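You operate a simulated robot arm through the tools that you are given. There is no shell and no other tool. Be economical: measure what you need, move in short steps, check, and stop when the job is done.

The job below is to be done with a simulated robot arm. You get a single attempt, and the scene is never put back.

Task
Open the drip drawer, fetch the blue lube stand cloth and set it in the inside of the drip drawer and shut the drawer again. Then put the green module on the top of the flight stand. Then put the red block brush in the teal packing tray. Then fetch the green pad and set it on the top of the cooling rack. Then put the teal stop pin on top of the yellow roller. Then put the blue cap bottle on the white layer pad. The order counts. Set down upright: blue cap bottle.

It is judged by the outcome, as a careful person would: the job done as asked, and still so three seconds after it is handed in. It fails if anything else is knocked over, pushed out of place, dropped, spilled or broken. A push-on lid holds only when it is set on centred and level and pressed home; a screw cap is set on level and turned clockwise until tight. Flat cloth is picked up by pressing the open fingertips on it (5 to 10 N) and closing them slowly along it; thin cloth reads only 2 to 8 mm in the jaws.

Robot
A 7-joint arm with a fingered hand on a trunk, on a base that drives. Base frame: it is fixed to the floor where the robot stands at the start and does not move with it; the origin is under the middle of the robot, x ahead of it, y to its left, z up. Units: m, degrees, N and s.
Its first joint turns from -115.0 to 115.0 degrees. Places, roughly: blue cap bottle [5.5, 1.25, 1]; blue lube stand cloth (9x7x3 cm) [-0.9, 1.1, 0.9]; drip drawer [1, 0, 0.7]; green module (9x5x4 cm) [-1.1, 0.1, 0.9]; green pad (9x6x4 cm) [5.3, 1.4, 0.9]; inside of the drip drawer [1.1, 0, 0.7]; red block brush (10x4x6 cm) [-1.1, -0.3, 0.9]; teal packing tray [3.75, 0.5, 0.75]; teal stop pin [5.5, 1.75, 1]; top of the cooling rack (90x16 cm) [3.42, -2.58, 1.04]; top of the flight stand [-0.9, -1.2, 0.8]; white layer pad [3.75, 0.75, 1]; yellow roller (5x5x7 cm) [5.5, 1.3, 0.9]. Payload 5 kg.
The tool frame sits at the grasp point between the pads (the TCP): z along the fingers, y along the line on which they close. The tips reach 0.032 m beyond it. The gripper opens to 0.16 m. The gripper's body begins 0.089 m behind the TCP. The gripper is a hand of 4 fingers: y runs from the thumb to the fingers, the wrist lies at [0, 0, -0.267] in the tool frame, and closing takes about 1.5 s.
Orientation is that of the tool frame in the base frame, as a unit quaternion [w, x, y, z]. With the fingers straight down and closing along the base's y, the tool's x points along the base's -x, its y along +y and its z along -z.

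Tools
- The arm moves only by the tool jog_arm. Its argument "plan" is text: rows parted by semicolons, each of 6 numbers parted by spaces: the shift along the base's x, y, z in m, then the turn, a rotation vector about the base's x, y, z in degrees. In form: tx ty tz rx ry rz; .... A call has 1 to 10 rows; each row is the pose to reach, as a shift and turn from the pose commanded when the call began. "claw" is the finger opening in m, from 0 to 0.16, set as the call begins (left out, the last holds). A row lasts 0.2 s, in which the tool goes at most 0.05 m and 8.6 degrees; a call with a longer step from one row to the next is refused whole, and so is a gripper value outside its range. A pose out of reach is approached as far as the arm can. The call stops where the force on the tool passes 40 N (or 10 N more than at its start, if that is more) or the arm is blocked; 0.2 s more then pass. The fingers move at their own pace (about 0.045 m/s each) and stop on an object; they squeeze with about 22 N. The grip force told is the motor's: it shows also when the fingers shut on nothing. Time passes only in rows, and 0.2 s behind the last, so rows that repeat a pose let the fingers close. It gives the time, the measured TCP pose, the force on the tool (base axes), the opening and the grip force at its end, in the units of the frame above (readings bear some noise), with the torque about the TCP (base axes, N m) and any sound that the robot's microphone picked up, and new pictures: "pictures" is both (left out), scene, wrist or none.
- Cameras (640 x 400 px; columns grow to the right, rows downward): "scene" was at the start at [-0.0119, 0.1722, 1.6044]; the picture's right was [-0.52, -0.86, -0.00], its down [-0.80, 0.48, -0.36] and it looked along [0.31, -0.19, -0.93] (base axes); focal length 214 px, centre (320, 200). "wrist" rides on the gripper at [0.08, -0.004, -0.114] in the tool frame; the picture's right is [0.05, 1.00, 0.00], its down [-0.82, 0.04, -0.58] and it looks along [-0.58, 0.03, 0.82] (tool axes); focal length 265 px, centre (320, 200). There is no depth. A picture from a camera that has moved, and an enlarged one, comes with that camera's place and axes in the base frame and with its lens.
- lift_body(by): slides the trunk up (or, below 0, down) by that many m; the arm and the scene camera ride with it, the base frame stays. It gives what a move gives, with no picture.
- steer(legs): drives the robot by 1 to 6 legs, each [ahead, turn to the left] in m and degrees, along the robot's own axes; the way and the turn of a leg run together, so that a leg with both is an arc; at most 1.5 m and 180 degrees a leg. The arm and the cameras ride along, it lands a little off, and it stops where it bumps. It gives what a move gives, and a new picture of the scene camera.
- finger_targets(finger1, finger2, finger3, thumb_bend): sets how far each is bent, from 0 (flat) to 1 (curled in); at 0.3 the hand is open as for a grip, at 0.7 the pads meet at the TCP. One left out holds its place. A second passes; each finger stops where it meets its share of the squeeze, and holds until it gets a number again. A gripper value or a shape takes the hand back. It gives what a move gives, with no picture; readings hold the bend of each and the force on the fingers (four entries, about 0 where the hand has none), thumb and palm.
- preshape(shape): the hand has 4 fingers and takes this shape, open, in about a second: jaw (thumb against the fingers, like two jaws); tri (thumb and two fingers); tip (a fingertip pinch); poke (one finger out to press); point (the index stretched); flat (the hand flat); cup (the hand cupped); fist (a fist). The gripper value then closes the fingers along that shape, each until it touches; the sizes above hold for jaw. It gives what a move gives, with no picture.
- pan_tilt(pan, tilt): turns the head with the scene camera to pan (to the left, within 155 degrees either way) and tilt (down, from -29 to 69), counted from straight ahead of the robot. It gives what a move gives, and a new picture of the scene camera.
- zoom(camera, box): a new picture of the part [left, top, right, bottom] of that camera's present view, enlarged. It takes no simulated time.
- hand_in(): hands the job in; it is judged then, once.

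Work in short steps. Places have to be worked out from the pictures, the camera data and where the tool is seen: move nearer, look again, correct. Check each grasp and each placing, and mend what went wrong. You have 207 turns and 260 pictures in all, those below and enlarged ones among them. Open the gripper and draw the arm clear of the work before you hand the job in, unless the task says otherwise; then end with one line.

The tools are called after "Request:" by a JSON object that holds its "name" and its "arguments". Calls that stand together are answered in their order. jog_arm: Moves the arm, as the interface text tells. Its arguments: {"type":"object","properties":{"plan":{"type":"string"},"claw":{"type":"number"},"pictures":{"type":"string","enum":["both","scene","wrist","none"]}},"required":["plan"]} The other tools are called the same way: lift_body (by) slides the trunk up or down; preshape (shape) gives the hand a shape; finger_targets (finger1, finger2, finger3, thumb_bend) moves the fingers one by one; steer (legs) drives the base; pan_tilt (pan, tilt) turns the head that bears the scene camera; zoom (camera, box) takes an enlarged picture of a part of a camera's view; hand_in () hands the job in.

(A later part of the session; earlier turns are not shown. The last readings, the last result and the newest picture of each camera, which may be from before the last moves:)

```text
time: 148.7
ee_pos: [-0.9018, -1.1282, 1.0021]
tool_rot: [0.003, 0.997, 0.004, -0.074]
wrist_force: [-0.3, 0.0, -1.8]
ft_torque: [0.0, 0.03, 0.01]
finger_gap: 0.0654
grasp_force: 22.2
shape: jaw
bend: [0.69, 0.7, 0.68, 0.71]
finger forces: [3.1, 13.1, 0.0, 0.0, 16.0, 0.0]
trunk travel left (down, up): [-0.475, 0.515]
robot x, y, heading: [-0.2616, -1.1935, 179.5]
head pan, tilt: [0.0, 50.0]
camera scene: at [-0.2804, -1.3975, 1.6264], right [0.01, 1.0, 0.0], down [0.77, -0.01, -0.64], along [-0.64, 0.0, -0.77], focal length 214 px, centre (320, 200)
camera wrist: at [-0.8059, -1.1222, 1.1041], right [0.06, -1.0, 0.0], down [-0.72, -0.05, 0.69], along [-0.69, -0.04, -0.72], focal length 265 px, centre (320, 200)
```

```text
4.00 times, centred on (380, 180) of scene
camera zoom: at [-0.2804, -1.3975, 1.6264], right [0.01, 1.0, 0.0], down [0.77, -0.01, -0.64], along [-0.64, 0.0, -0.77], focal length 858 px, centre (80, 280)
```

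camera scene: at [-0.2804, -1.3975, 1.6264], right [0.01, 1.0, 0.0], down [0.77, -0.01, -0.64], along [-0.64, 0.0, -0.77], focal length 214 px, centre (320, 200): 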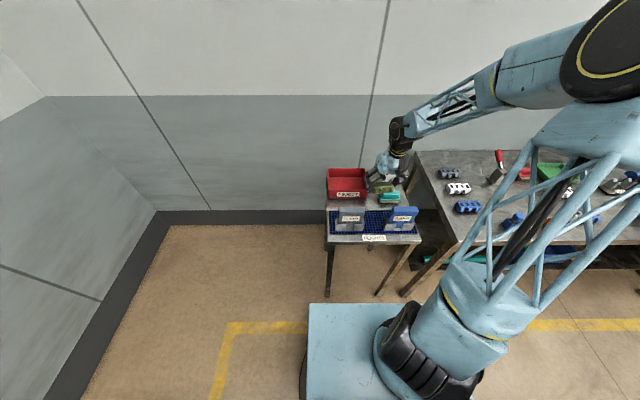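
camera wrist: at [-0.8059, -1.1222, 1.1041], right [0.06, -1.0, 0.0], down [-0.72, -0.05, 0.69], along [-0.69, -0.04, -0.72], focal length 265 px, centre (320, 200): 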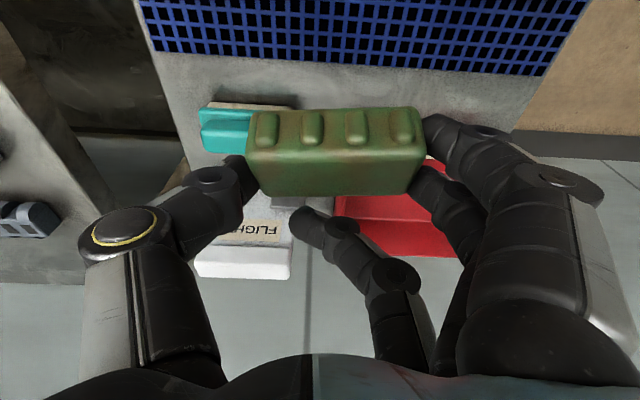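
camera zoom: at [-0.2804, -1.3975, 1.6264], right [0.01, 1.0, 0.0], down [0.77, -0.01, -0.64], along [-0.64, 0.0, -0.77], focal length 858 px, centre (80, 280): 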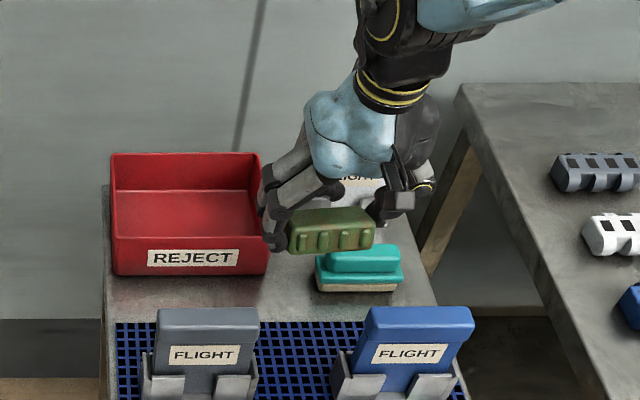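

Cards stand unmoved. There's room on the mat behind/between the cards: I target TCP (-0.89, -1.138), so the camera box passes between the cards, and descend slowly.

Request:
{"name": "jog_arm", "arguments": {"plan": "0.006 -0.01 -0.03 0 0 0; 0.012 -0.01 -0.06 0 0 0; 0.012 -0.01 -0.09 0 0 0; 0.012 -0.01 -0.11 0 0 0; 0.012 -0.01 -0.12 0 0 0; 0.012 -0.01 -0.12 0 0 0", "pictures": "wrist"}}

Request:
{"name": "zoom", "arguments": {"camera": "scene", "box": [300, 130, 460, 230]}}

```text
time: 150.1
ee_pos: [-0.891, -1.1376, 0.8805]
tool_rot: [0.002, 0.997, 0.004, -0.074]
wrist_force: [0.1, 0.1, -1.8]
ft_torque: [0.04, -0.04, -0.01]
finger_gap: 0.065
grasp_force: 22.1
shape: jaw
bend: [0.69, 0.7, 0.68, 0.71]
finger forces: [2.9, 13.2, 0.0, 0.1, 16.2, 0.0]
trunk travel left (down, up): [-0.475, 0.515]
robot x, y, heading: [-0.2617, -1.1902, 179.7]
head pan, tilt: [0.0, 50.0]
camera wrist: at [-0.7948, -1.133, 0.9819], right [0.06, -1.0, 0.0], down [-0.72, -0.05, 0.69], along [-0.69, -0.04, -0.72], focal length 265 px, centre (320, 200)
```

wrist: 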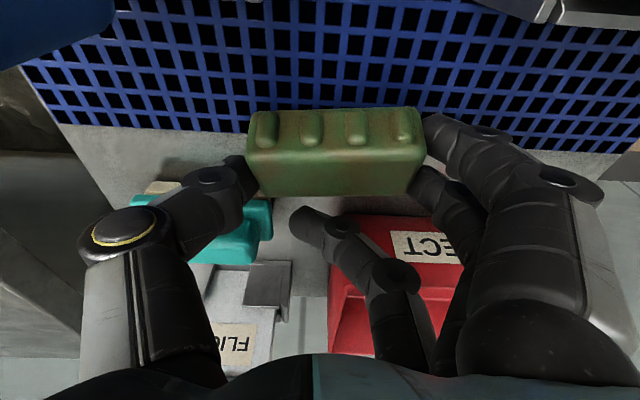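

```text
4.00 times, centred on (380, 180) of scene
camera zoom: at [-0.2802, -1.3977, 1.6264], right [0.01, 1.0, 0.0], down [0.77, -0.01, -0.64], along [-0.64, 0.01, -0.77], focal length 858 px, centre (80, 280)
```

zoom: 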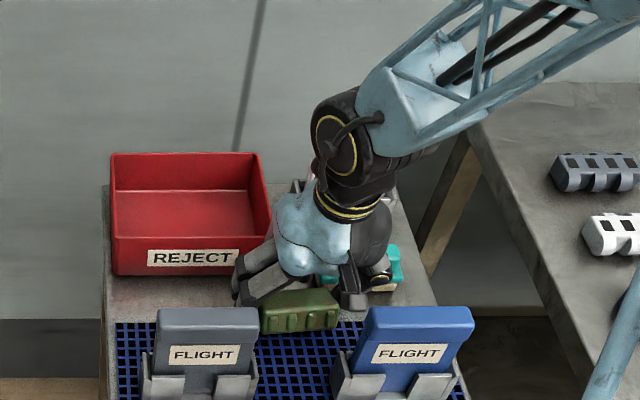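

Clear so far. Lower in small steps until contact.

Request:
{"name": "jog_arm", "arguments": {"plan": "0.004 0 -0.006 0 0 0; 0.004 0 -0.012 0 0 0; 0.004 0 -0.018 0 0 0; 0.004 0 -0.024 0 0 0; 0.004 0 -0.03 0 0 0; 0.004 0 -0.036 0 0 0; 0.004 0 -0.042 0 0 0", "pictures": "wrist"}}

```text
time: 151.1
ee_pos: [-0.8877, -1.1389, 0.8641]
tool_rot: [0.001, 0.997, 0.005, -0.077]
wrist_force: [3.3, -0.1, 29.2]
ft_torque: [-1.17, -0.62, 0.14]
finger_gap: 0.0641
grasp_force: 22.0
shape: jaw
bend: [0.71, 0.71, 0.68, 0.72]
finger forces: [16.7, 15.2, 0.1, 0.0, 17.8, 0.0]
trunk travel left (down, up): [-0.475, 0.515]
robot x, y, heading: [-0.2616, -1.191, 179.3]
head pan, tilt: [0.0, 50.0]
stopped in row 4: the force on the tool passed its limit at 44 N (the readings are from after the stop); the commanded pose is now the measured one
camera wrist: at [-0.7911, -1.1328, 0.9637], right [0.06, -1.0, -0.01], down [-0.72, -0.05, 0.7], along [-0.7, -0.04, -0.72], focal length 265 px, centre (320, 200)
```

wrist: 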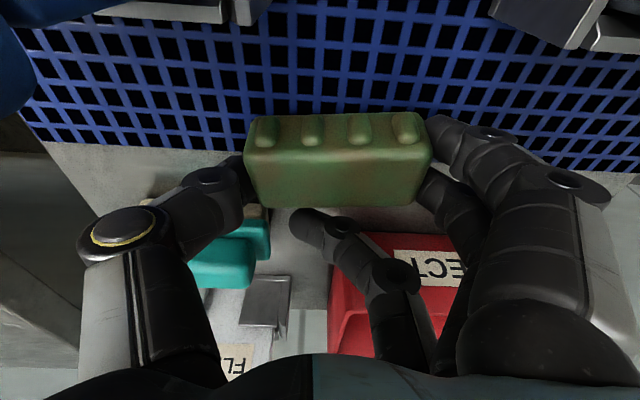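

Contact with the mat. I open gradually to let the module settle.

Request:
{"name": "jog_arm", "arguments": {"plan": "0 0 0.002 0 0 0; 0 0 0.003 0 0 0; 0 0 0.003 0 0 0; 0 0 0.003 0 0 0", "claw": 0.11, "pictures": "wrist"}}

```text
time: 152.1
ee_pos: [-0.8871, -1.1375, 0.8651]
tool_rot: [0.002, 0.997, 0.005, -0.076]
wrist_force: [0.5, -0.2, -0.1]
ft_torque: [0.03, -0.02, 0.0]
finger_gap: 0.1097
grasp_force: 0.0
shape: jaw
bend: [0.68, 0.68, 0.67, 0.64]
finger forces: [0.0, 0.1, 0.1, 0.0, 0.0, 0.0]
trunk travel left (down, up): [-0.475, 0.515]
robot x, y, heading: [-0.2606, -1.1925, 179.5]
head pan, tilt: [0.0, 50.0]
camera wrist: at [-0.7906, -1.1324, 0.9646], right [0.06, -1.0, 0.0], down [-0.72, -0.05, 0.69], along [-0.69, -0.04, -0.72], focal length 265 px, centre (320, 200)
```

wrist: 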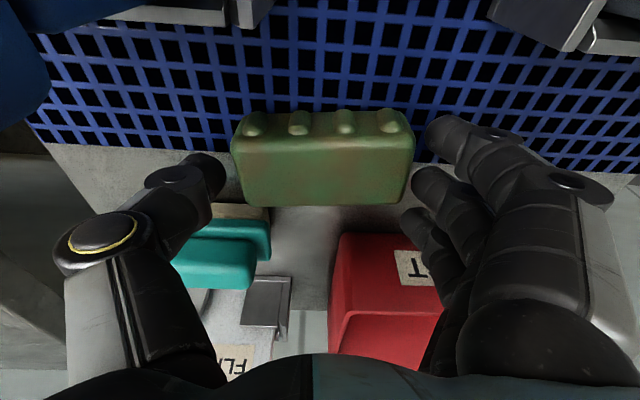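

Module settled flat. Rise straight up and check.

Request:
{"name": "jog_arm", "arguments": {"plan": "0 0 0.03 0 0 0; 0 0 0.07 0 0 0; 0 0 0.11 0 0 0; 0 0 0.15 0 0 0; 0 0 0.19 0 0 0; 0.02 0 0.23 0 8.5 0; 0.02 0 0.25 0 8.5 0", "pictures": "wrist"}}

Request:
{"name": "zoom", "arguments": {"camera": "scene", "box": [300, 130, 620, 330]}}

```text
time: 153.9
ee_pos: [-0.8678, -1.1881, 1.1141]
tool_rot: [0.009, 0.988, 0.048, -0.148]
wrist_force: [-0.4, -1.3, 0.0]
ft_torque: [0.07, -0.02, -0.02]
finger_gap: 0.1099
grasp_force: 0.1
shape: jaw
bend: [0.67, 0.67, 0.67, 0.64]
finger forces: [0.0, 0.1, 0.1, 0.0, 0.1, 0.0]
trunk travel left (down, up): [-0.475, 0.515]
robot x, y, heading: [-0.2617, -1.1942, 179.5]
head pan, tilt: [0.0, 50.0]
stopped in row 7: the arm was blocked; the commanded pose is now the measured one
camera wrist: at [-0.7595, -1.1738, 1.1986], right [0.14, -0.99, -0.02], down [-0.6, -0.1, 0.79], along [-0.79, -0.11, -0.61], focal length 265 px, centre (320, 200)
```

wrist: 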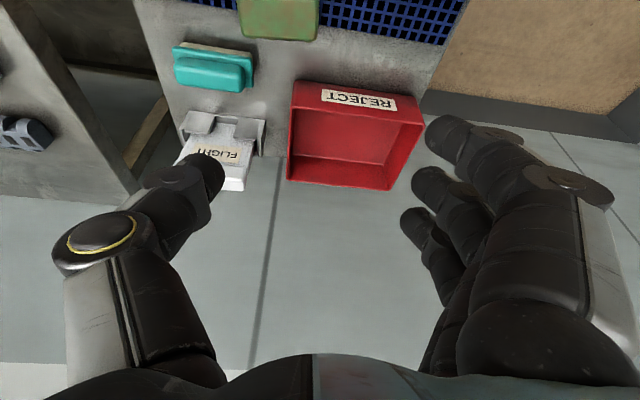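

```text
2.00 times, centred on (460, 230) of scene
camera zoom: at [-0.2811, -1.3987, 1.6262], right [0.01, 1.0, 0.0], down [0.77, -0.01, -0.64], along [-0.64, 0.01, -0.77], focal length 429 px, centre (40, 140)
```

zoom: 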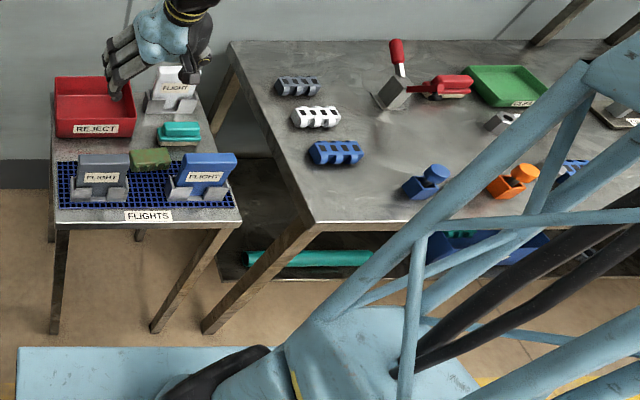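

The module sits on the stand. Next the red block brush (~(-1.08,-0.35)); I drive along: right 90°, 0.85 m, left 90°.

Request:
{"name": "steer", "arguments": {"legs": [[0, -90], [0.85, 0], [0, 90]]}}

Request:
{"name": "zoom", "arguments": {"camera": "scene", "box": [240, 80, 480, 230]}}

```text
time: 166.5
ee_pos: [-0.8842, -0.3362, 1.1147]
tool_rot: [0.012, 0.986, 0.069, -0.149]
wrist_force: [0.1, 0.2, 0.2]
ft_torque: [0.02, -0.03, -0.04]
finger_gap: 0.11
grasp_force: 0.1
shape: jaw
bend: [0.67, 0.67, 0.67, 0.64]
finger forces: [0.0, 0.0, 0.0, 0.0, 0.0, 0.0]
trunk travel left (down, up): [-0.475, 0.515]
robot x, y, heading: [-0.2772, -0.3134, -178.2]
head pan, tilt: [0.0, 50.0]
camera scene: at [-0.2882, -0.5207, 1.6263], right [-0.03, 1.0, 0.0], down [0.77, 0.03, -0.64], along [-0.64, -0.02, -0.77], focal length 214 px, centre (320, 200)
```

scene: 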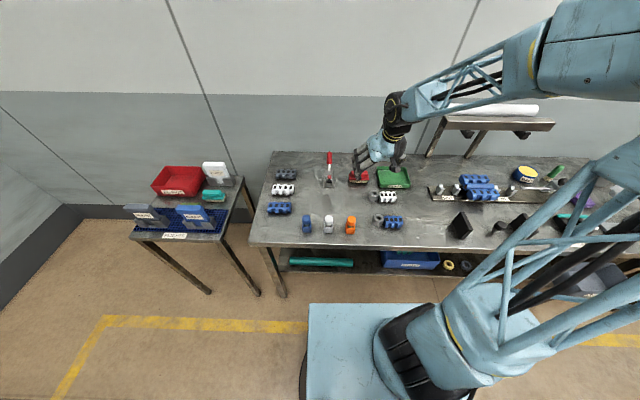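

```text
2.67 times, centred on (360, 155) of scene
camera zoom: at [-0.2882, -0.5207, 1.6263], right [-0.03, 1.0, 0.0], down [0.77, 0.03, -0.64], along [-0.64, -0.02, -0.77], focal length 572 px, centre (213, 320)
```

zoom: 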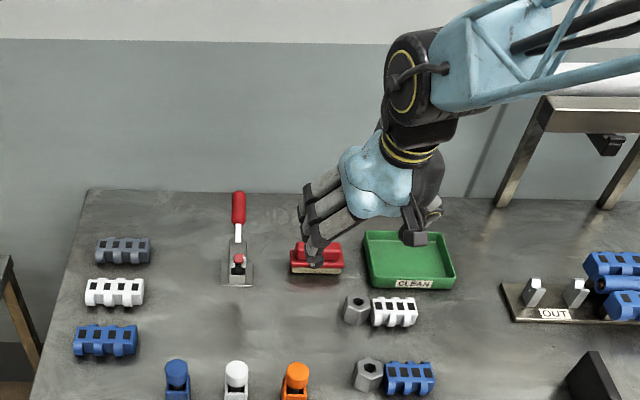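

Brush at about (-1.069, -0.350). I square the hand vertical and go above it, opening to 0.14.

Request:
{"name": "jog_arm", "arguments": {"plan": "-0.04 0 0 0.3 -4 -2; -0.08 0 0 0.6 -8 -4; -0.12 -0.007 0 1 -12 -6; -0.16 -0.014 0 1.4 -17.1 -7.9; -0.185 -0.014 -0.03 1.4 -17.1 -7.9; -0.185 -0.014 -0.07 1.4 -17.1 -7.9; -0.185 -0.014 -0.1 1.4 -17.1 -7.9; -0.185 -0.014 -0.1 1.4 -17.1 -7.9", "claw": 0.14, "pictures": "wrist"}}

```text
time: 168.3
ee_pos: [-1.0699, -0.3485, 1.0155]
tool_rot: [-0.001, 1.0, 0.0, -0.002]
wrist_force: [0.1, -0.8, -0.3]
ft_torque: [0.02, -0.01, -0.02]
finger_gap: 0.1399
grasp_force: 0.1
shape: jaw
bend: [0.51, 0.51, 0.51, 0.47]
finger forces: [0.0, 0.0, 0.0, 0.1, 0.1, 0.1]
trunk travel left (down, up): [-0.475, 0.515]
robot x, y, heading: [-0.2769, -0.3154, -178.2]
head pan, tilt: [0.0, 50.0]
camera wrist: at [-0.9906, -0.3437, 1.1291], right [0.05, -1.0, 0.0], down [-0.81, -0.04, 0.58], along [-0.58, -0.03, -0.82], focal length 265 px, centre (320, 200)
```

wrist: 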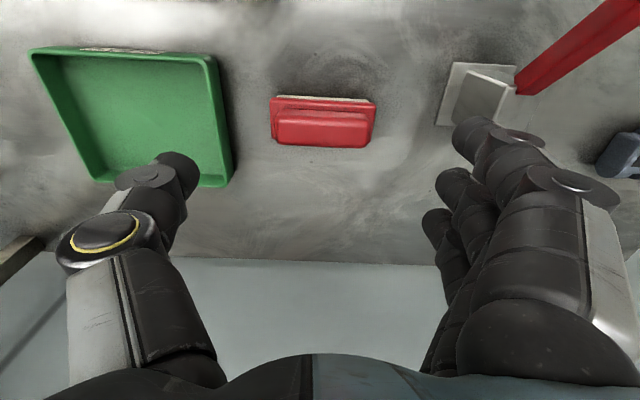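

Brush is 10 cm along y but only 4 cm in x; a grip across the 4 cm is firmer, so I yaw the hand by 90° above it.

Request:
{"name": "jog_arm", "arguments": {"plan": "0 0 0.01 0 0 8.5; 0 0 0.02 0 0 17; 0 0 0.03 0 0 25.5; 0 0 0.03 0 0 34; 0 0 0.03 0 0 42.5; 0 0 0.03 0 0 51; 0 0 0.03 0 0 59.5; 0 0 0.03 0 0 68; 0 0 0.03 0 0 76.5; 0 0 0.03 0 0 85", "claw": 0.11, "pictures": "wrist"}}

```text
time: 170.5
ee_pos: [-1.0695, -0.35, 1.0446]
tool_rot: [0.0, 0.737, 0.676, -0.001]
wrist_force: [0.3, 0.3, -0.5]
ft_torque: [0.02, 0.04, 0.0]
finger_gap: 0.1107
grasp_force: 0.0
shape: jaw
bend: [0.67, 0.67, 0.67, 0.64]
finger forces: [0.0, 0.0, 0.0, 0.1, 0.0, 0.0]
trunk travel left (down, up): [-0.475, 0.515]
robot x, y, heading: [-0.2782, -0.3147, -178.2]
head pan, tilt: [0.0, 50.0]
camera wrist: at [-1.067, -0.2684, 1.1581], right [1.0, -0.03, 0.0], down [-0.03, -0.82, 0.58], along [-0.02, -0.58, -0.82], focal length 265 px, centre (320, 200)
```

wrist: 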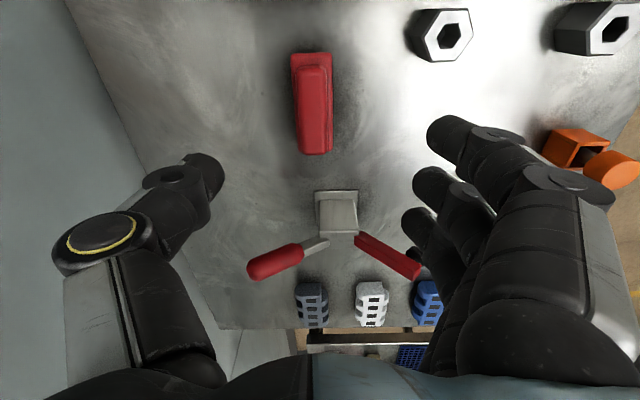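

The yaw works. Brush centre (-1.076, -0.344). I descend with opening 0.11 to TCP z≈0.885.

Request:
{"name": "jog_arm", "arguments": {"plan": "-0.006 0.006 -0.04 0 0 0; -0.006 0.006 -0.08 0 0 0; -0.006 0.006 -0.12 0 0 0; -0.006 0.006 -0.15 0 0 0; -0.006 0.006 -0.158 0 0 0; -0.006 0.006 -0.158 0 0 0", "pictures": "wrist"}}

```text
time: 171.9
ee_pos: [-1.0742, -0.3453, 0.8867]
tool_rot: [-0.001, 0.737, 0.676, -0.001]
wrist_force: [-0.7, 0.6, 0.3]
ft_torque: [0.02, 0.0, 0.02]
finger_gap: 0.1104
grasp_force: 0.1
shape: jaw
bend: [0.67, 0.67, 0.67, 0.64]
finger forces: [0.1, 0.0, 0.0, 0.1, 0.0, 0.1]
trunk travel left (down, up): [-0.475, 0.515]
robot x, y, heading: [-0.2787, -0.315, -177.8]
head pan, tilt: [0.0, 50.0]
camera wrist: at [-1.0711, -0.2651, 0.9993], right [1.0, -0.04, 0.0], down [-0.03, -0.82, 0.58], along [-0.02, -0.58, -0.82], focal length 265 px, centre (320, 200)
```

wrist: 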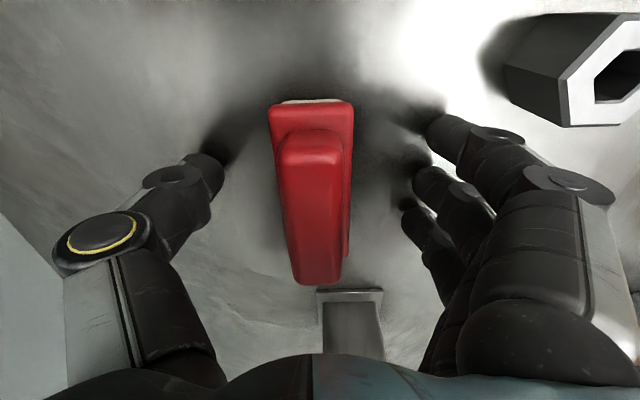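

Well centred. Close.

Request:
{"name": "jog_arm", "arguments": {"plan": "0 0 0 0 0 0; 0 0 0 0 0 0; 0 0 0 0 0 0; 0 0 0 0 0 0; 0 0 0 0 0 0; 0 0 0 0 0 0; 0 0 0 0 0 0; 0 0 0 0 0 0", "claw": 0, "pictures": "wrist"}}

```text
time: 173.7
ee_pos: [-1.0745, -0.3457, 0.8844]
tool_rot: [-0.002, 0.738, 0.675, -0.001]
wrist_force: [-0.5, 0.7, 0.5]
ft_torque: [0.0, 0.02, 0.02]
finger_gap: 0.0336
grasp_force: 21.9
shape: jaw
bend: [0.73, 0.73, 0.73, 0.7]
finger forces: [5.9, 5.9, 5.8, 0.0, 19.6, 0.0]
trunk travel left (down, up): [-0.475, 0.515]
robot x, y, heading: [-0.2761, -0.314, -178.2]
head pan, tilt: [0.0, 50.0]
camera wrist: at [-1.0712, -0.2651, 0.9995], right [1.0, -0.04, 0.0], down [-0.03, -0.82, 0.58], along [-0.02, -0.58, -0.82], focal length 265 px, centre (320, 200)
```

wrist: 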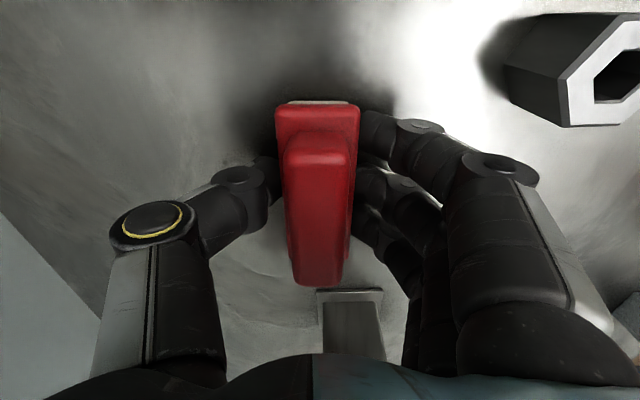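

All three fingers and thumb grip evenly (34 mm). Lift and draw back.

Request:
{"name": "jog_arm", "arguments": {"plan": "0 0 0.04 0 0 0; 0 0 0.08 0 0 0; 0 0 0.12 0 0 0; 0 0 0.16 0 0 0; 0.04 0 0.2 0 0 0; 0.08 0 0.23 0 0 0; 0.12 0 0.25 0 0 0; 0.15 0 0.26 0 0 0; 0.15 0 0.26 0 0 0", "pictures": "wrist"}}

Request:
{"name": "pan_tilt", "arguments": {"pan": 150, "tilt": 20}}

Request:
{"name": "pan_tilt", "arguments": {"pan": 70, "tilt": 20}}

```text
refused: row 5 steps farther than a row can; nothing moved
```

```text
time: 176.1
ee_pos: [-1.0749, -0.3461, 0.8864]
tool_rot: [-0.002, 0.737, 0.675, -0.001]
wrist_force: [-0.7, 0.0, 0.3]
ft_torque: [0.0, -0.01, -0.01]
finger_gap: 0.0336
grasp_force: 22.1
shape: jaw
bend: [0.73, 0.73, 0.73, 0.7]
finger forces: [6.0, 5.8, 5.8, 0.0, 19.6, 0.0]
trunk travel left (down, up): [-0.475, 0.515]
robot x, y, heading: [-0.279, -0.3172, -178.1]
head pan, tilt: [150.0, 20.0]
camera scene: at [-0.1293, -0.5618, 1.6719], right [-0.47, -0.88, 0.0], down [-0.3, 0.16, -0.94], along [0.83, -0.44, -0.34], focal length 214 px, centre (320, 200)
```

scene: 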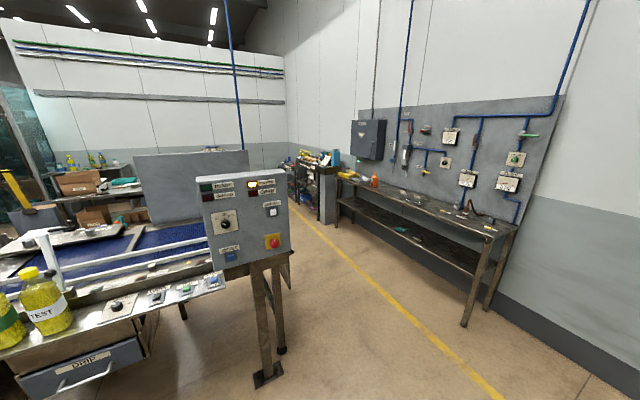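

```text
time: 177.6
ee_pos: [-1.0749, -0.3465, 0.8871]
tool_rot: [-0.001, 0.737, 0.676, -0.002]
wrist_force: [-0.1, 0.2, 0.1]
ft_torque: [0.0, -0.02, -0.03]
finger_gap: 0.034
grasp_force: 22.4
shape: jaw
bend: [0.73, 0.73, 0.73, 0.7]
finger forces: [6.0, 5.8, 5.8, 0.1, 19.7, 0.1]
trunk travel left (down, up): [-0.475, 0.515]
robot x, y, heading: [-0.2787, -0.3161, -177.9]
head pan, tilt: [70.0, 20.0]
camera scene: at [-0.2403, -0.6065, 1.6719], right [-0.95, 0.31, 0.0], down [0.11, 0.33, -0.94], along [-0.29, -0.89, -0.34], focal length 214 px, centre (320, 200)
```

scene: 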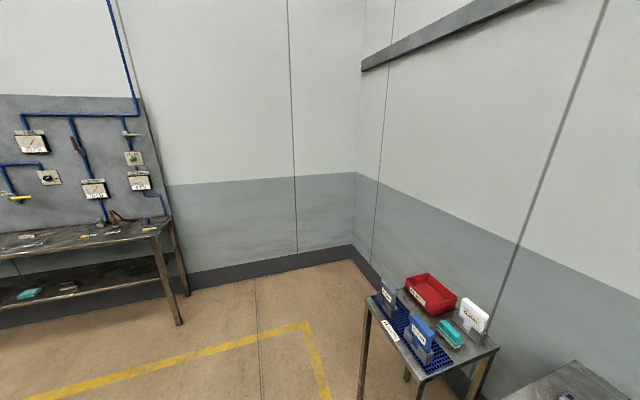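

I lift the brush with smaller steps.

Request:
{"name": "jog_arm", "arguments": {"plan": "0 0 0.04 0 0 0; 0 0 0.08 0 0 0; 0 0 0.12 0 0 0; 0 0 0.16 0 0 0; 0.03 0 0.19 0 0 0; 0.06 0 0.22 0 0 0; 0.09 0 0.25 0 0 0; 0.12 0 0.26 0 0 0; 0.15 0 0.26 0 0 0; 0.15 0 0.26 0 0 0", "pictures": "wrist"}}

```text
time: 179.8
ee_pos: [-0.9246, -0.3444, 1.1464]
tool_rot: [0.0, 0.737, 0.676, -0.002]
wrist_force: [0.8, 0.7, -0.5]
ft_torque: [0.03, 0.02, 0.0]
finger_gap: 0.0334
grasp_force: 22.0
shape: jaw
bend: [0.73, 0.73, 0.73, 0.7]
finger forces: [6.1, 5.9, 5.8, 0.1, 19.6, 0.0]
trunk travel left (down, up): [-0.475, 0.515]
robot x, y, heading: [-0.282, -0.3185, -178.0]
head pan, tilt: [70.0, 20.0]
camera wrist: at [-0.922, -0.2637, 1.2597], right [1.0, -0.04, 0.0], down [-0.03, -0.82, 0.58], along [-0.02, -0.58, -0.82], focal length 265 px, centre (320, 200)
```

wrist: 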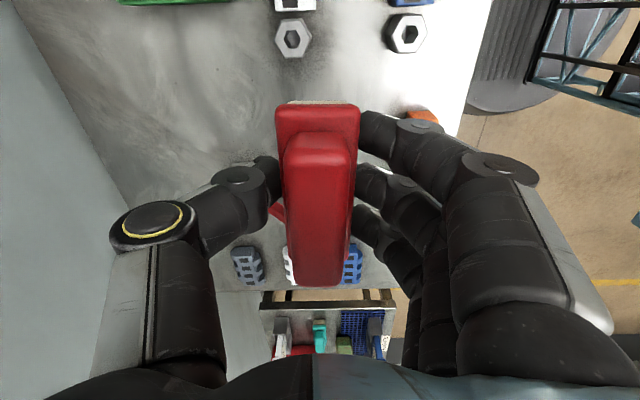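

Drive: left 88° to face -y, 1.15 m, left 90° to face +x down the corridor, then 1.2 m.

Request:
{"name": "steer", "arguments": {"legs": [[0, 88], [1.15, 0], [0, 90], [1.2, 0]]}}

Request:
{"name": "pan_tilt", "arguments": {"pan": 25, "tilt": 20}}

```text
time: 199.2
ee_pos: [1.524, -1.5115, 1.1461]
tool_rot: [0.001, -0.653, 0.757, 0.0]
wrist_force: [0.0, 0.0, -1.2]
ft_torque: [0.01, -0.01, 0.02]
finger_gap: 0.0331
grasp_force: 22.0
shape: jaw
bend: [0.73, 0.73, 0.73, 0.7]
finger forces: [5.7, 5.6, 5.5, 0.0, 18.7, 0.0]
trunk travel left (down, up): [-0.475, 0.515]
robot x, y, heading: [0.8731, -1.5013, -1.3]
head pan, tilt: [70.0, 20.0]
camera scene: at [0.8558, -1.2132, 1.6719], right [0.93, -0.36, 0.0], down [-0.12, -0.32, -0.94], along [0.34, 0.87, -0.34], focal length 214 px, centre (320, 200)
```

scene: 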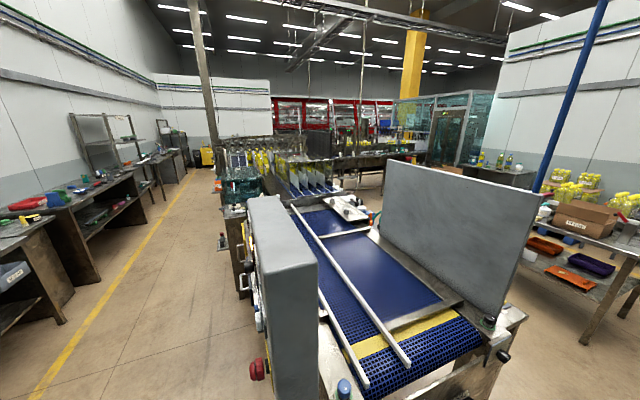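

```text
time: 200.3
ee_pos: [1.5247, -1.5099, 1.146]
tool_rot: [0.001, -0.654, 0.756, -0.001]
wrist_force: [-0.3, 0.0, -2.1]
ft_torque: [-0.01, -0.03, 0.04]
finger_gap: 0.0327
grasp_force: 21.7
shape: jaw
bend: [0.73, 0.73, 0.73, 0.7]
finger forces: [5.6, 5.6, 5.5, 0.0, 18.7, 0.1]
trunk travel left (down, up): [-0.475, 0.515]
robot x, y, heading: [0.872, -1.5016, -1.3]
head pan, tilt: [25.0, 20.0]
camera scene: at [0.907, -1.2625, 1.6719], right [0.4, -0.92, 0.0], down [-0.31, -0.14, -0.94], along [0.86, 0.38, -0.34], focal length 214 px, centre (320, 200)
```

scene: 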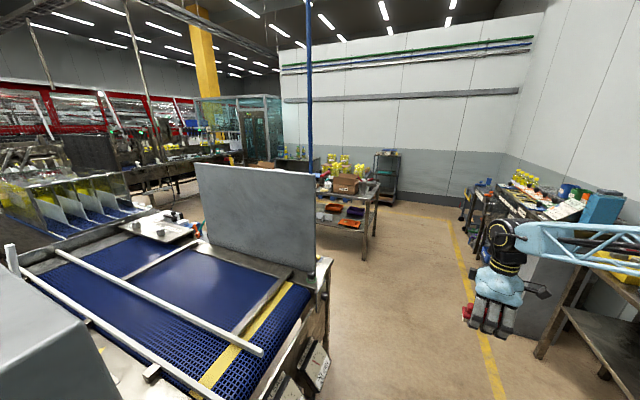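

I zoom on the packing table ahead.

Request:
{"name": "zoom", "arguments": {"camera": "scene", "box": [260, 140, 420, 240]}}

Request:
{"name": "zoom", "arguments": {"camera": "scene", "box": [440, 140, 640, 265]}}

```text
4.00 times, centred on (340, 190) of scene
camera zoom: at [0.907, -1.2625, 1.6719], right [0.4, -0.92, 0.0], down [-0.31, -0.14, -0.94], along [0.86, 0.38, -0.34], focal length 858 px, centre (240, 240)
```

zoom: 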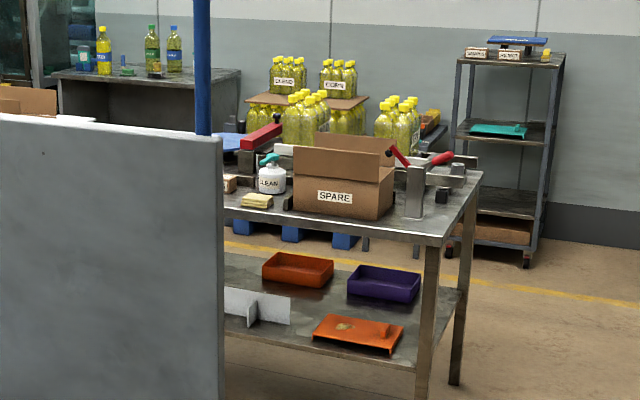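

```text
3.20 times, centred on (540, 202) of scene
camera zoom: at [0.907, -1.2625, 1.6719], right [0.4, -0.92, 0.0], down [-0.31, -0.14, -0.94], along [0.86, 0.38, -0.34], focal length 686 px, centre (-384, 192)
```

zoom: 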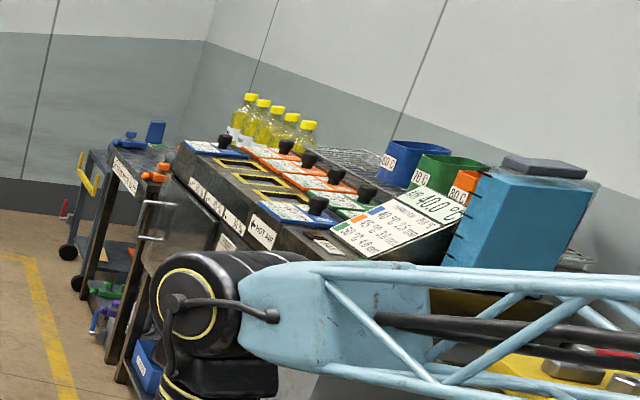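

The corridor opens between the conveyor (x<1.7) and the packing table (x≈3.2). I drive to x≈2.5 and turn toward +y, then look.

Request:
{"name": "steer", "arguments": {"legs": [[1.5, 1.3], [0.1, 0], [0, 90], [0.6, 0]]}}

Request:
{"name": "pan_tilt", "arguments": {"pan": -25, "tilt": 25}}

```text
time: 215.5
ee_pos: [2.5428, -0.2644, 1.1458]
tool_rot: [-0.001, 0.997, -0.08, 0.0]
wrist_force: [-0.4, 0.2, -0.7]
ft_torque: [0.0, -0.02, 0.04]
finger_gap: 0.033
grasp_force: 22.3
shape: jaw
bend: [0.73, 0.73, 0.73, 0.7]
finger forces: [5.7, 5.6, 5.5, 0.0, 18.3, 0.1]
trunk travel left (down, up): [-0.475, 0.515]
robot x, y, heading: [2.5232, -0.9114, 87.6]
head pan, tilt: [25.0, 20.0]
camera scene: at [2.2841, -0.8802, 1.6719], right [0.92, 0.39, 0.0], down [0.13, -0.32, -0.94], along [-0.37, 0.87, -0.34], focal length 214 px, centre (320, 200)
```

scene: 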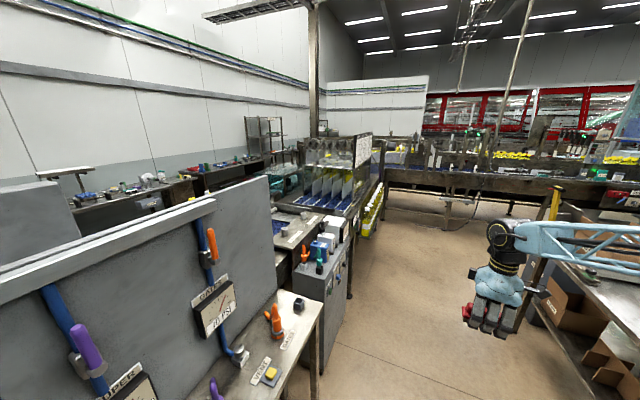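

```text
time: 216.7
ee_pos: [2.5425, -0.2663, 1.1457]
tool_rot: [-0.002, 0.997, -0.08, 0.0]
wrist_force: [0.5, -0.1, -0.9]
ft_torque: [-0.01, -0.01, 0.01]
finger_gap: 0.0326
grasp_force: 22.2
shape: jaw
bend: [0.73, 0.73, 0.73, 0.7]
finger forces: [5.7, 5.6, 5.4, 0.0, 18.5, 0.1]
trunk travel left (down, up): [-0.475, 0.515]
robot x, y, heading: [2.5275, -0.9107, 87.6]
head pan, tilt: [-25.0, 25.0]
camera scene: at [2.3622, -0.8842, 1.6638], right [0.89, -0.46, 0.0], down [-0.19, -0.38, -0.91], along [0.41, 0.81, -0.42], focal length 214 px, centre (320, 200)
```

scene: 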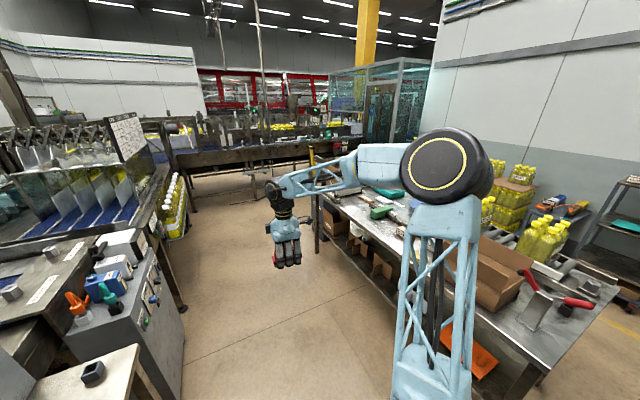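

Request:
{"name": "zoom", "arguments": {"camera": "scene", "box": [300, 160, 460, 260]}}

```text
4.00 times, centred on (380, 210) of scene
camera zoom: at [2.3622, -0.8842, 1.6638], right [0.89, -0.46, 0.0], down [-0.19, -0.38, -0.91], along [0.41, 0.81, -0.42], focal length 858 px, centre (80, 160)
```

zoom: 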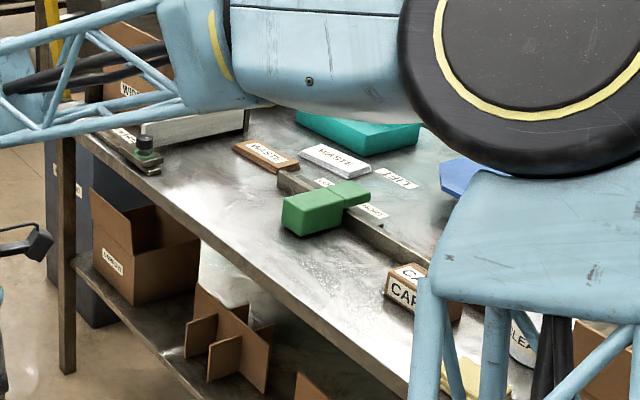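

The teal tray is on the table around (3.8, 0.5). I drive alongside to y≈0.5 and turn to face it.

Request:
{"name": "steer", "arguments": {"legs": [[1.4, 2.4], [0, -90]]}}

Request:
{"name": "pan_tilt", "arguments": {"pan": 0, "tilt": 40}}

```text
time: 227.5
ee_pos: [3.2093, 0.4359, 1.1459]
tool_rot: [0.002, -0.656, 0.754, -0.001]
wrist_force: [0.2, -1.0, -1.2]
ft_torque: [0.01, 0.01, 0.01]
finger_gap: 0.0327
grasp_force: 21.8
shape: jaw
bend: [0.73, 0.73, 0.73, 0.71]
finger forces: [5.8, 5.6, 5.5, 0.1, 17.7, 0.0]
trunk travel left (down, up): [-0.475, 0.515]
robot x, y, heading: [2.5586, 0.4397, -1.0]
head pan, tilt: [-25.0, 25.0]
camera scene: at [2.5875, 0.6022, 1.6639], right [-0.44, -0.9, 0.0], down [-0.38, 0.19, -0.91], along [0.81, -0.4, -0.42], focal length 214 px, centre (320, 200)
```

scene: 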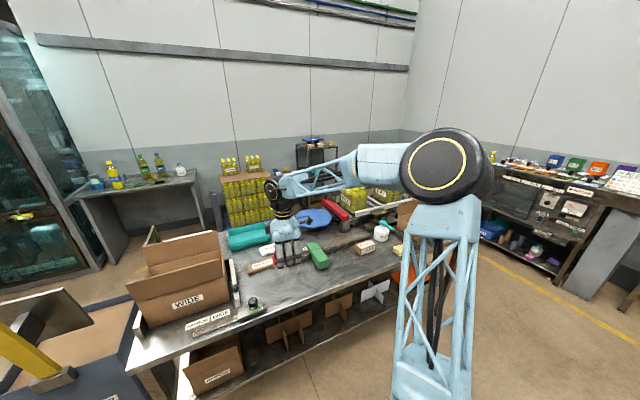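

```text
time: 228.4
ee_pos: [3.2086, 0.4368, 1.1464]
tool_rot: [0.001, -0.656, 0.755, -0.001]
wrist_force: [0.6, 0.0, -0.5]
ft_torque: [0.0, 0.02, -0.03]
finger_gap: 0.0325
grasp_force: 22.3
shape: jaw
bend: [0.73, 0.73, 0.73, 0.71]
finger forces: [5.6, 5.6, 5.5, 0.0, 17.8, 0.1]
trunk travel left (down, up): [-0.475, 0.515]
robot x, y, heading: [2.5613, 0.4383, -0.6]
head pan, tilt: [0.0, 40.0]
camera scene: at [2.5897, 0.6411, 1.6406], right [-0.02, -1.0, 0.0], down [-0.64, 0.01, -0.77], along [0.77, -0.01, -0.64], focal length 214 px, centre (320, 200)
```

scene: 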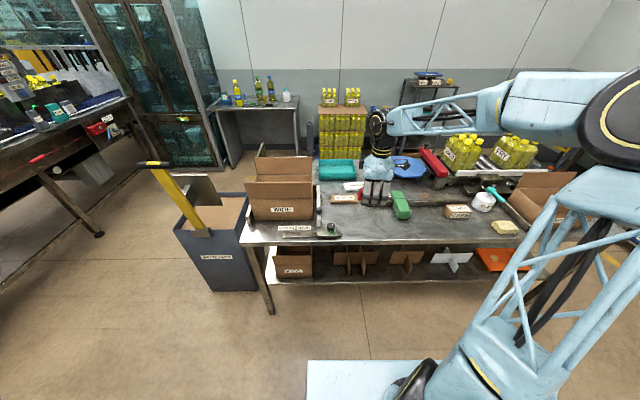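

Request:
{"name": "zoom", "arguments": {"camera": "scene", "box": [230, 140, 430, 265]}}

```text
3.20 times, centred on (330, 202) of scene
camera zoom: at [2.5897, 0.6411, 1.6406], right [-0.02, -1.0, 0.0], down [-0.64, 0.01, -0.77], along [0.77, -0.01, -0.64], focal length 686 px, centre (288, 192)
```

zoom: 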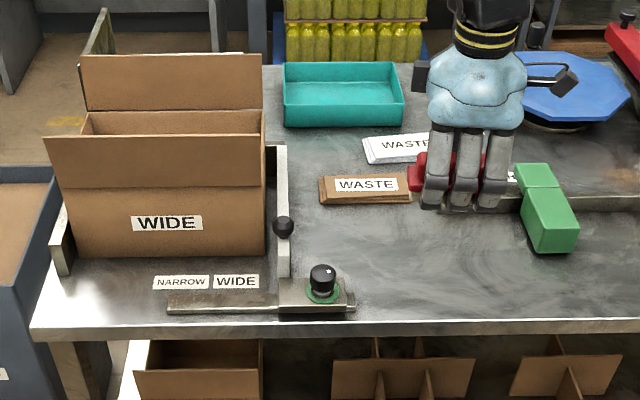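

The tray spans x≈3.76–3.94, y≈0.42–0.60, brush is already parallel to y. I drive forward 0.27.

Request:
{"name": "steer", "arguments": {"legs": [[0.27, 0.6]]}}

```text
time: 230.3
ee_pos: [3.4772, 0.4377, 1.1456]
tool_rot: [0.0, -0.658, 0.753, 0.0]
wrist_force: [-0.2, 0.5, -0.2]
ft_torque: [-0.04, 0.02, 0.01]
finger_gap: 0.0326
grasp_force: 22.0
shape: jaw
bend: [0.73, 0.73, 0.73, 0.71]
finger forces: [5.7, 5.6, 5.5, 0.1, 17.7, 0.0]
trunk travel left (down, up): [-0.475, 0.515]
robot x, y, heading: [2.8295, 0.4384, -0.4]
head pan, tilt: [0.0, 40.0]
camera scene: at [2.8572, 0.6376, 1.6405], right [-0.01, -1.0, 0.0], down [-0.64, 0.01, -0.77], along [0.77, -0.01, -0.64], focal length 214 px, centre (320, 200)
```

scene: 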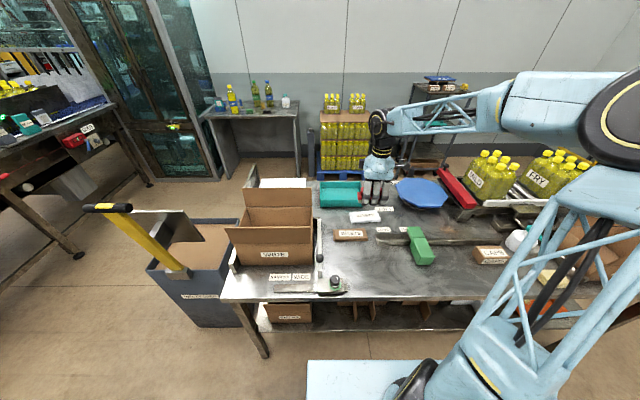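

I extend the arm toward the tray at height ~1.05 to look.

Request:
{"name": "jog_arm", "arguments": {"plan": "0.04 0.01 0 0 0 0; 0.08 0.02 0 0 0 0; 0.12 0.03 0 0 0 0; 0.16 0.04 -0.01 0 0 0; 0.2 0.05 -0.02 0 0 0; 0.24 0.06 -0.03 0 0 0; 0.28 0.07 -0.04 0 0 0; 0.31 0.07 -0.06 0 0 0; 0.335 0.07 -0.08 0 0 0; 0.335 0.07 -0.08 0 0 0", "pictures": "both"}}

```text
time: 232.5
ee_pos: [3.8125, 0.5063, 1.0665]
tool_rot: [0.002, -0.658, 0.753, 0.0]
wrist_force: [-0.1, -0.3, -1.1]
ft_torque: [0.01, -0.01, -0.01]
finger_gap: 0.0326
grasp_force: 22.1
shape: jaw
bend: [0.73, 0.73, 0.73, 0.71]
finger forces: [5.6, 5.5, 5.3, 0.0, 17.2, 0.0]
trunk travel left (down, up): [-0.475, 0.515]
robot x, y, heading: [2.8345, 0.4422, -0.6]
head pan, tilt: [0.0, 40.0]
camera scene: at [2.8571, 0.6378, 1.6406], right [-0.01, -1.0, 0.0], down [-0.64, 0.01, -0.77], along [0.77, -0.01, -0.64], focal length 214 px, centre (320, 200)
camera wrist: at [3.8055, 0.4265, 1.1799], right [-1.0, 0.08, 0.0], down [0.06, 0.81, 0.58], along [0.05, 0.58, -0.82], focal length 265 px, centre (320, 200)
```

scene: 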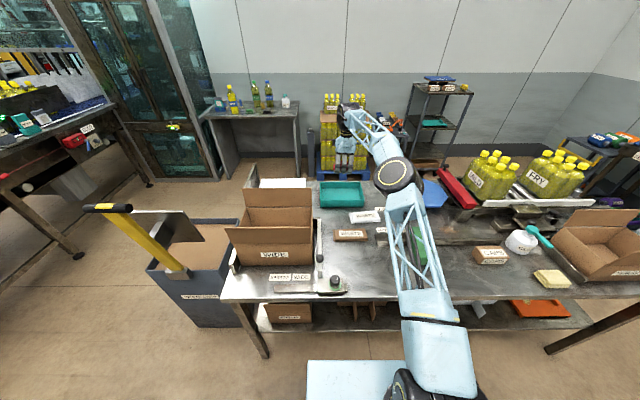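
wrist: 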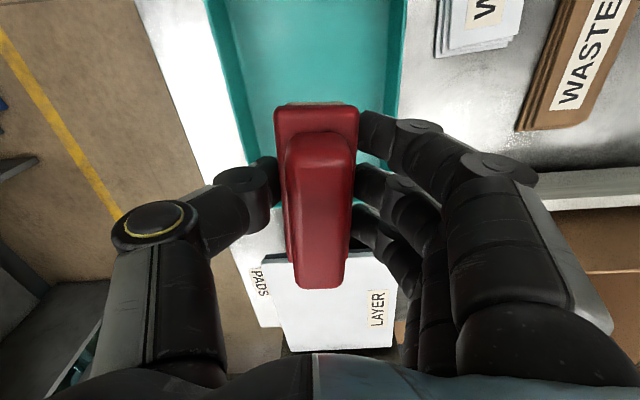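

TCP is over the tray (x 3.74–3.91, y 0.37–0.63). I descend into it.

Request:
{"name": "jog_arm", "arguments": {"plan": "0.005 0 -0.04 0 0 0; 0.01 -0.006 -0.08 0 0 0; 0.01 -0.006 -0.12 0 0 0; 0.01 -0.006 -0.145 0 0 0; 0.01 -0.006 -0.155 0 0 0; 0.01 -0.006 -0.155 0 0 0", "pictures": "wrist"}}

```text
time: 233.9
ee_pos: [3.8224, 0.4982, 0.9088]
tool_rot: [0.001, -0.659, 0.752, -0.001]
wrist_force: [0.6, -1.0, -1.3]
ft_torque: [-0.01, -0.01, -0.02]
finger_gap: 0.0323
grasp_force: 23.1
shape: jaw
bend: [0.73, 0.73, 0.73, 0.71]
finger forces: [5.6, 5.4, 5.2, 0.0, 17.1, 0.0]
trunk travel left (down, up): [-0.475, 0.515]
robot x, y, heading: [2.8298, 0.4386, -0.6]
head pan, tilt: [0.0, 40.0]
camera wrist: at [3.8144, 0.4197, 1.0232], right [-1.0, 0.08, 0.0], down [0.06, 0.81, 0.58], along [0.05, 0.58, -0.82], focal length 265 px, centre (320, 200)
```

wrist: 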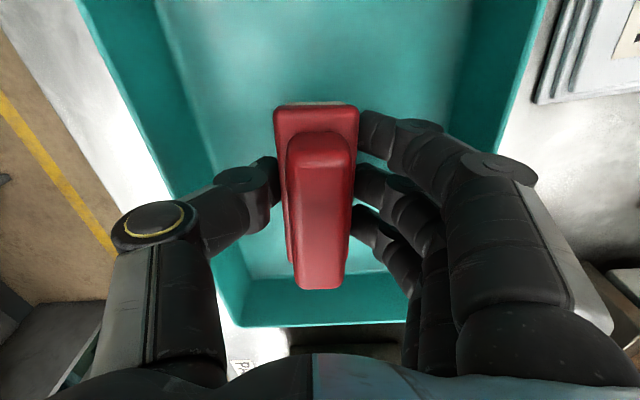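

Inside the tray. Lower to contact in small steps.

Request:
{"name": "jog_arm", "arguments": {"plan": "0 0 -0.006 0 0 0; 0 0 -0.012 0 0 0; 0 0 -0.018 0 0 0; 0 0 -0.024 0 0 0; 0 0 -0.03 0 0 0; 0 0 -0.036 0 0 0; 0 0 -0.042 0 0 0; 0 0 -0.048 0 0 0", "pictures": "none"}}

```text
time: 235.2
ee_pos: [3.8229, 0.5012, 0.8864]
tool_rot: [0.005, -0.658, 0.753, -0.002]
wrist_force: [-2.6, -0.5, 19.6]
ft_torque: [-0.06, 0.45, -0.02]
finger_gap: 0.0337
grasp_force: 22.0
shape: jaw
bend: [0.74, 0.74, 0.74, 0.71]
finger forces: [13.5, 12.1, 11.6, 0.0, 19.5, 0.0]
trunk travel left (down, up): [-0.475, 0.515]
robot x, y, heading: [2.8274, 0.4358, -0.7]
head pan, tilt: [0.0, 40.0]
stopped in row 6: the force on the tool passed its limit at 45 N (the readings are from after the stop); the commanded pose is now the measured one
```

Touched the tray floor. Open moderately and rise.

Request:
{"name": "jog_arm", "arguments": {"plan": "0 0 0.003 0 0 0; 0 0 0.003 0 0 0; 0 0 0.003 0 0 0; 0 0 0.003 0 0 0; 0 0 0.003 0 0 0; 0 0 0.04 0 0 0; 0 0 0.08 0 0 0; 0 0 0.12 0 0 0; 0 0 0.16 0 0 0; 0 0 0.2 0 0 0", "claw": 0.09, "pictures": "wrist"}}

```text
time: 237.4
ee_pos: [3.8252, 0.5027, 1.0816]
tool_rot: [0.003, -0.658, 0.753, -0.002]
wrist_force: [-0.1, 0.1, -1.0]
ft_torque: [-0.08, -0.02, -0.02]
finger_gap: 0.0894
grasp_force: 0.1
shape: jaw
bend: [0.72, 0.72, 0.72, 0.7]
finger forces: [0.1, 0.0, 0.1, 0.1, 0.1, 0.0]
trunk travel left (down, up): [-0.475, 0.515]
robot x, y, heading: [2.8277, 0.4395, -0.6]
head pan, tilt: [0.0, 40.0]
camera wrist: at [3.8173, 0.4222, 1.1957], right [-1.0, 0.08, -0.01], down [0.06, 0.81, 0.58], along [0.05, 0.58, -0.82], focal length 265 px, centre (320, 200)
```

wrist: 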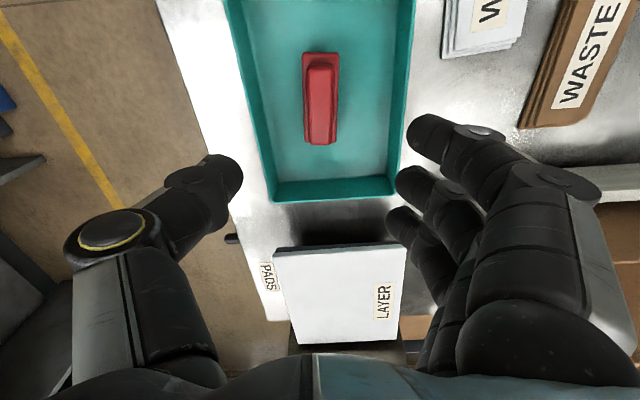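

Brush rests in the tray. Now I retract the arm to the carrying radius.

Request:
{"name": "jog_arm", "arguments": {"plan": "-0.03 0 0.02 0 0 0; -0.07 -0.005 0.04 0 0 0; -0.11 -0.01 0.06 0 0 0; -0.15 -0.02 0.07 0 0 0; -0.19 -0.03 0.07 0 0 0; -0.23 -0.04 0.07 0 0 0; -0.27 -0.05 0.07 0 0 0; -0.31 -0.06 0.07 0 0 0; -0.34 -0.06 0.07 0 0 0; -0.34 -0.06 0.07 0 0 0", "pictures": "scene"}}

```text
time: 239.6
ee_pos: [3.4808, 0.4414, 1.153]
tool_rot: [0.003, -0.658, 0.753, -0.002]
wrist_force: [-0.3, 0.2, -0.7]
ft_torque: [0.02, 0.03, -0.03]
finger_gap: 0.0892
grasp_force: 0.0
shape: jaw
bend: [0.72, 0.72, 0.72, 0.7]
finger forces: [0.0, 0.0, 0.0, 0.0, 0.1, 0.0]
trunk travel left (down, up): [-0.475, 0.515]
robot x, y, heading: [2.8315, 0.4419, -0.6]
head pan, tilt: [0.0, 40.0]
camera scene: at [2.8565, 0.6376, 1.6405], right [-0.01, -1.0, 0.0], down [-0.64, 0.01, -0.77], along [0.77, -0.01, -0.64], focal length 214 px, centre (320, 200)
```

scene: 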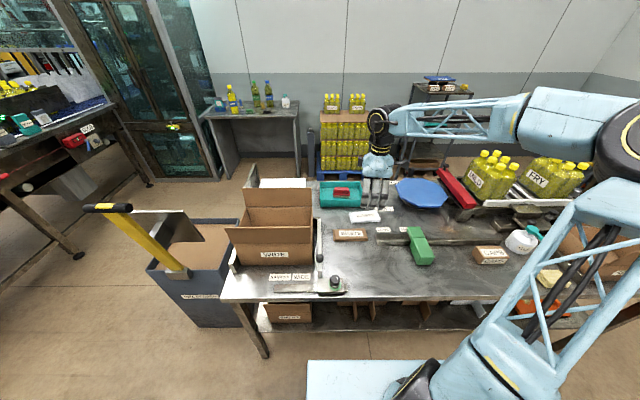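

Request:
{"name": "zoom", "arguments": {"camera": "scene", "box": [180, 60, 340, 160]}}

Request:
{"name": "pan_tilt", "arguments": {"pan": 35, "tilt": 30}}

```text
4.00 times, centred on (260, 110) of scene
camera zoom: at [2.8565, 0.6376, 1.6405], right [-0.01, -1.0, 0.0], down [-0.64, 0.01, -0.77], along [0.77, -0.01, -0.64], focal length 858 px, centre (560, 560)
```

zoom: 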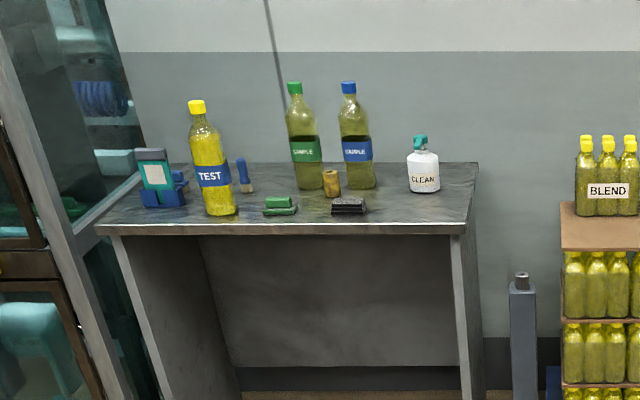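

```text
time: 240.6
ee_pos: [3.4815, 0.4422, 1.1532]
tool_rot: [0.004, -0.658, 0.753, -0.001]
wrist_force: [-0.3, 0.1, 1.2]
ft_torque: [0.0, 0.0, -0.01]
finger_gap: 0.0894
grasp_force: 0.0
shape: jaw
bend: [0.72, 0.72, 0.72, 0.7]
finger forces: [0.0, 0.0, 0.1, 0.1, 0.0, 0.1]
trunk travel left (down, up): [-0.475, 0.515]
robot x, y, heading: [2.8295, 0.4426, -0.8]
head pan, tilt: [35.0, 30.0]
camera scene: at [2.8464, 0.6895, 1.6559], right [0.56, -0.83, 0.0], down [-0.41, -0.28, -0.87], along [0.71, 0.49, -0.5], focal length 214 px, centre (320, 200)
```

scene: 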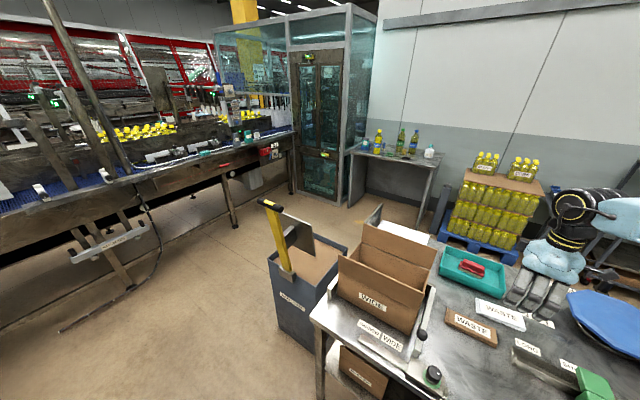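

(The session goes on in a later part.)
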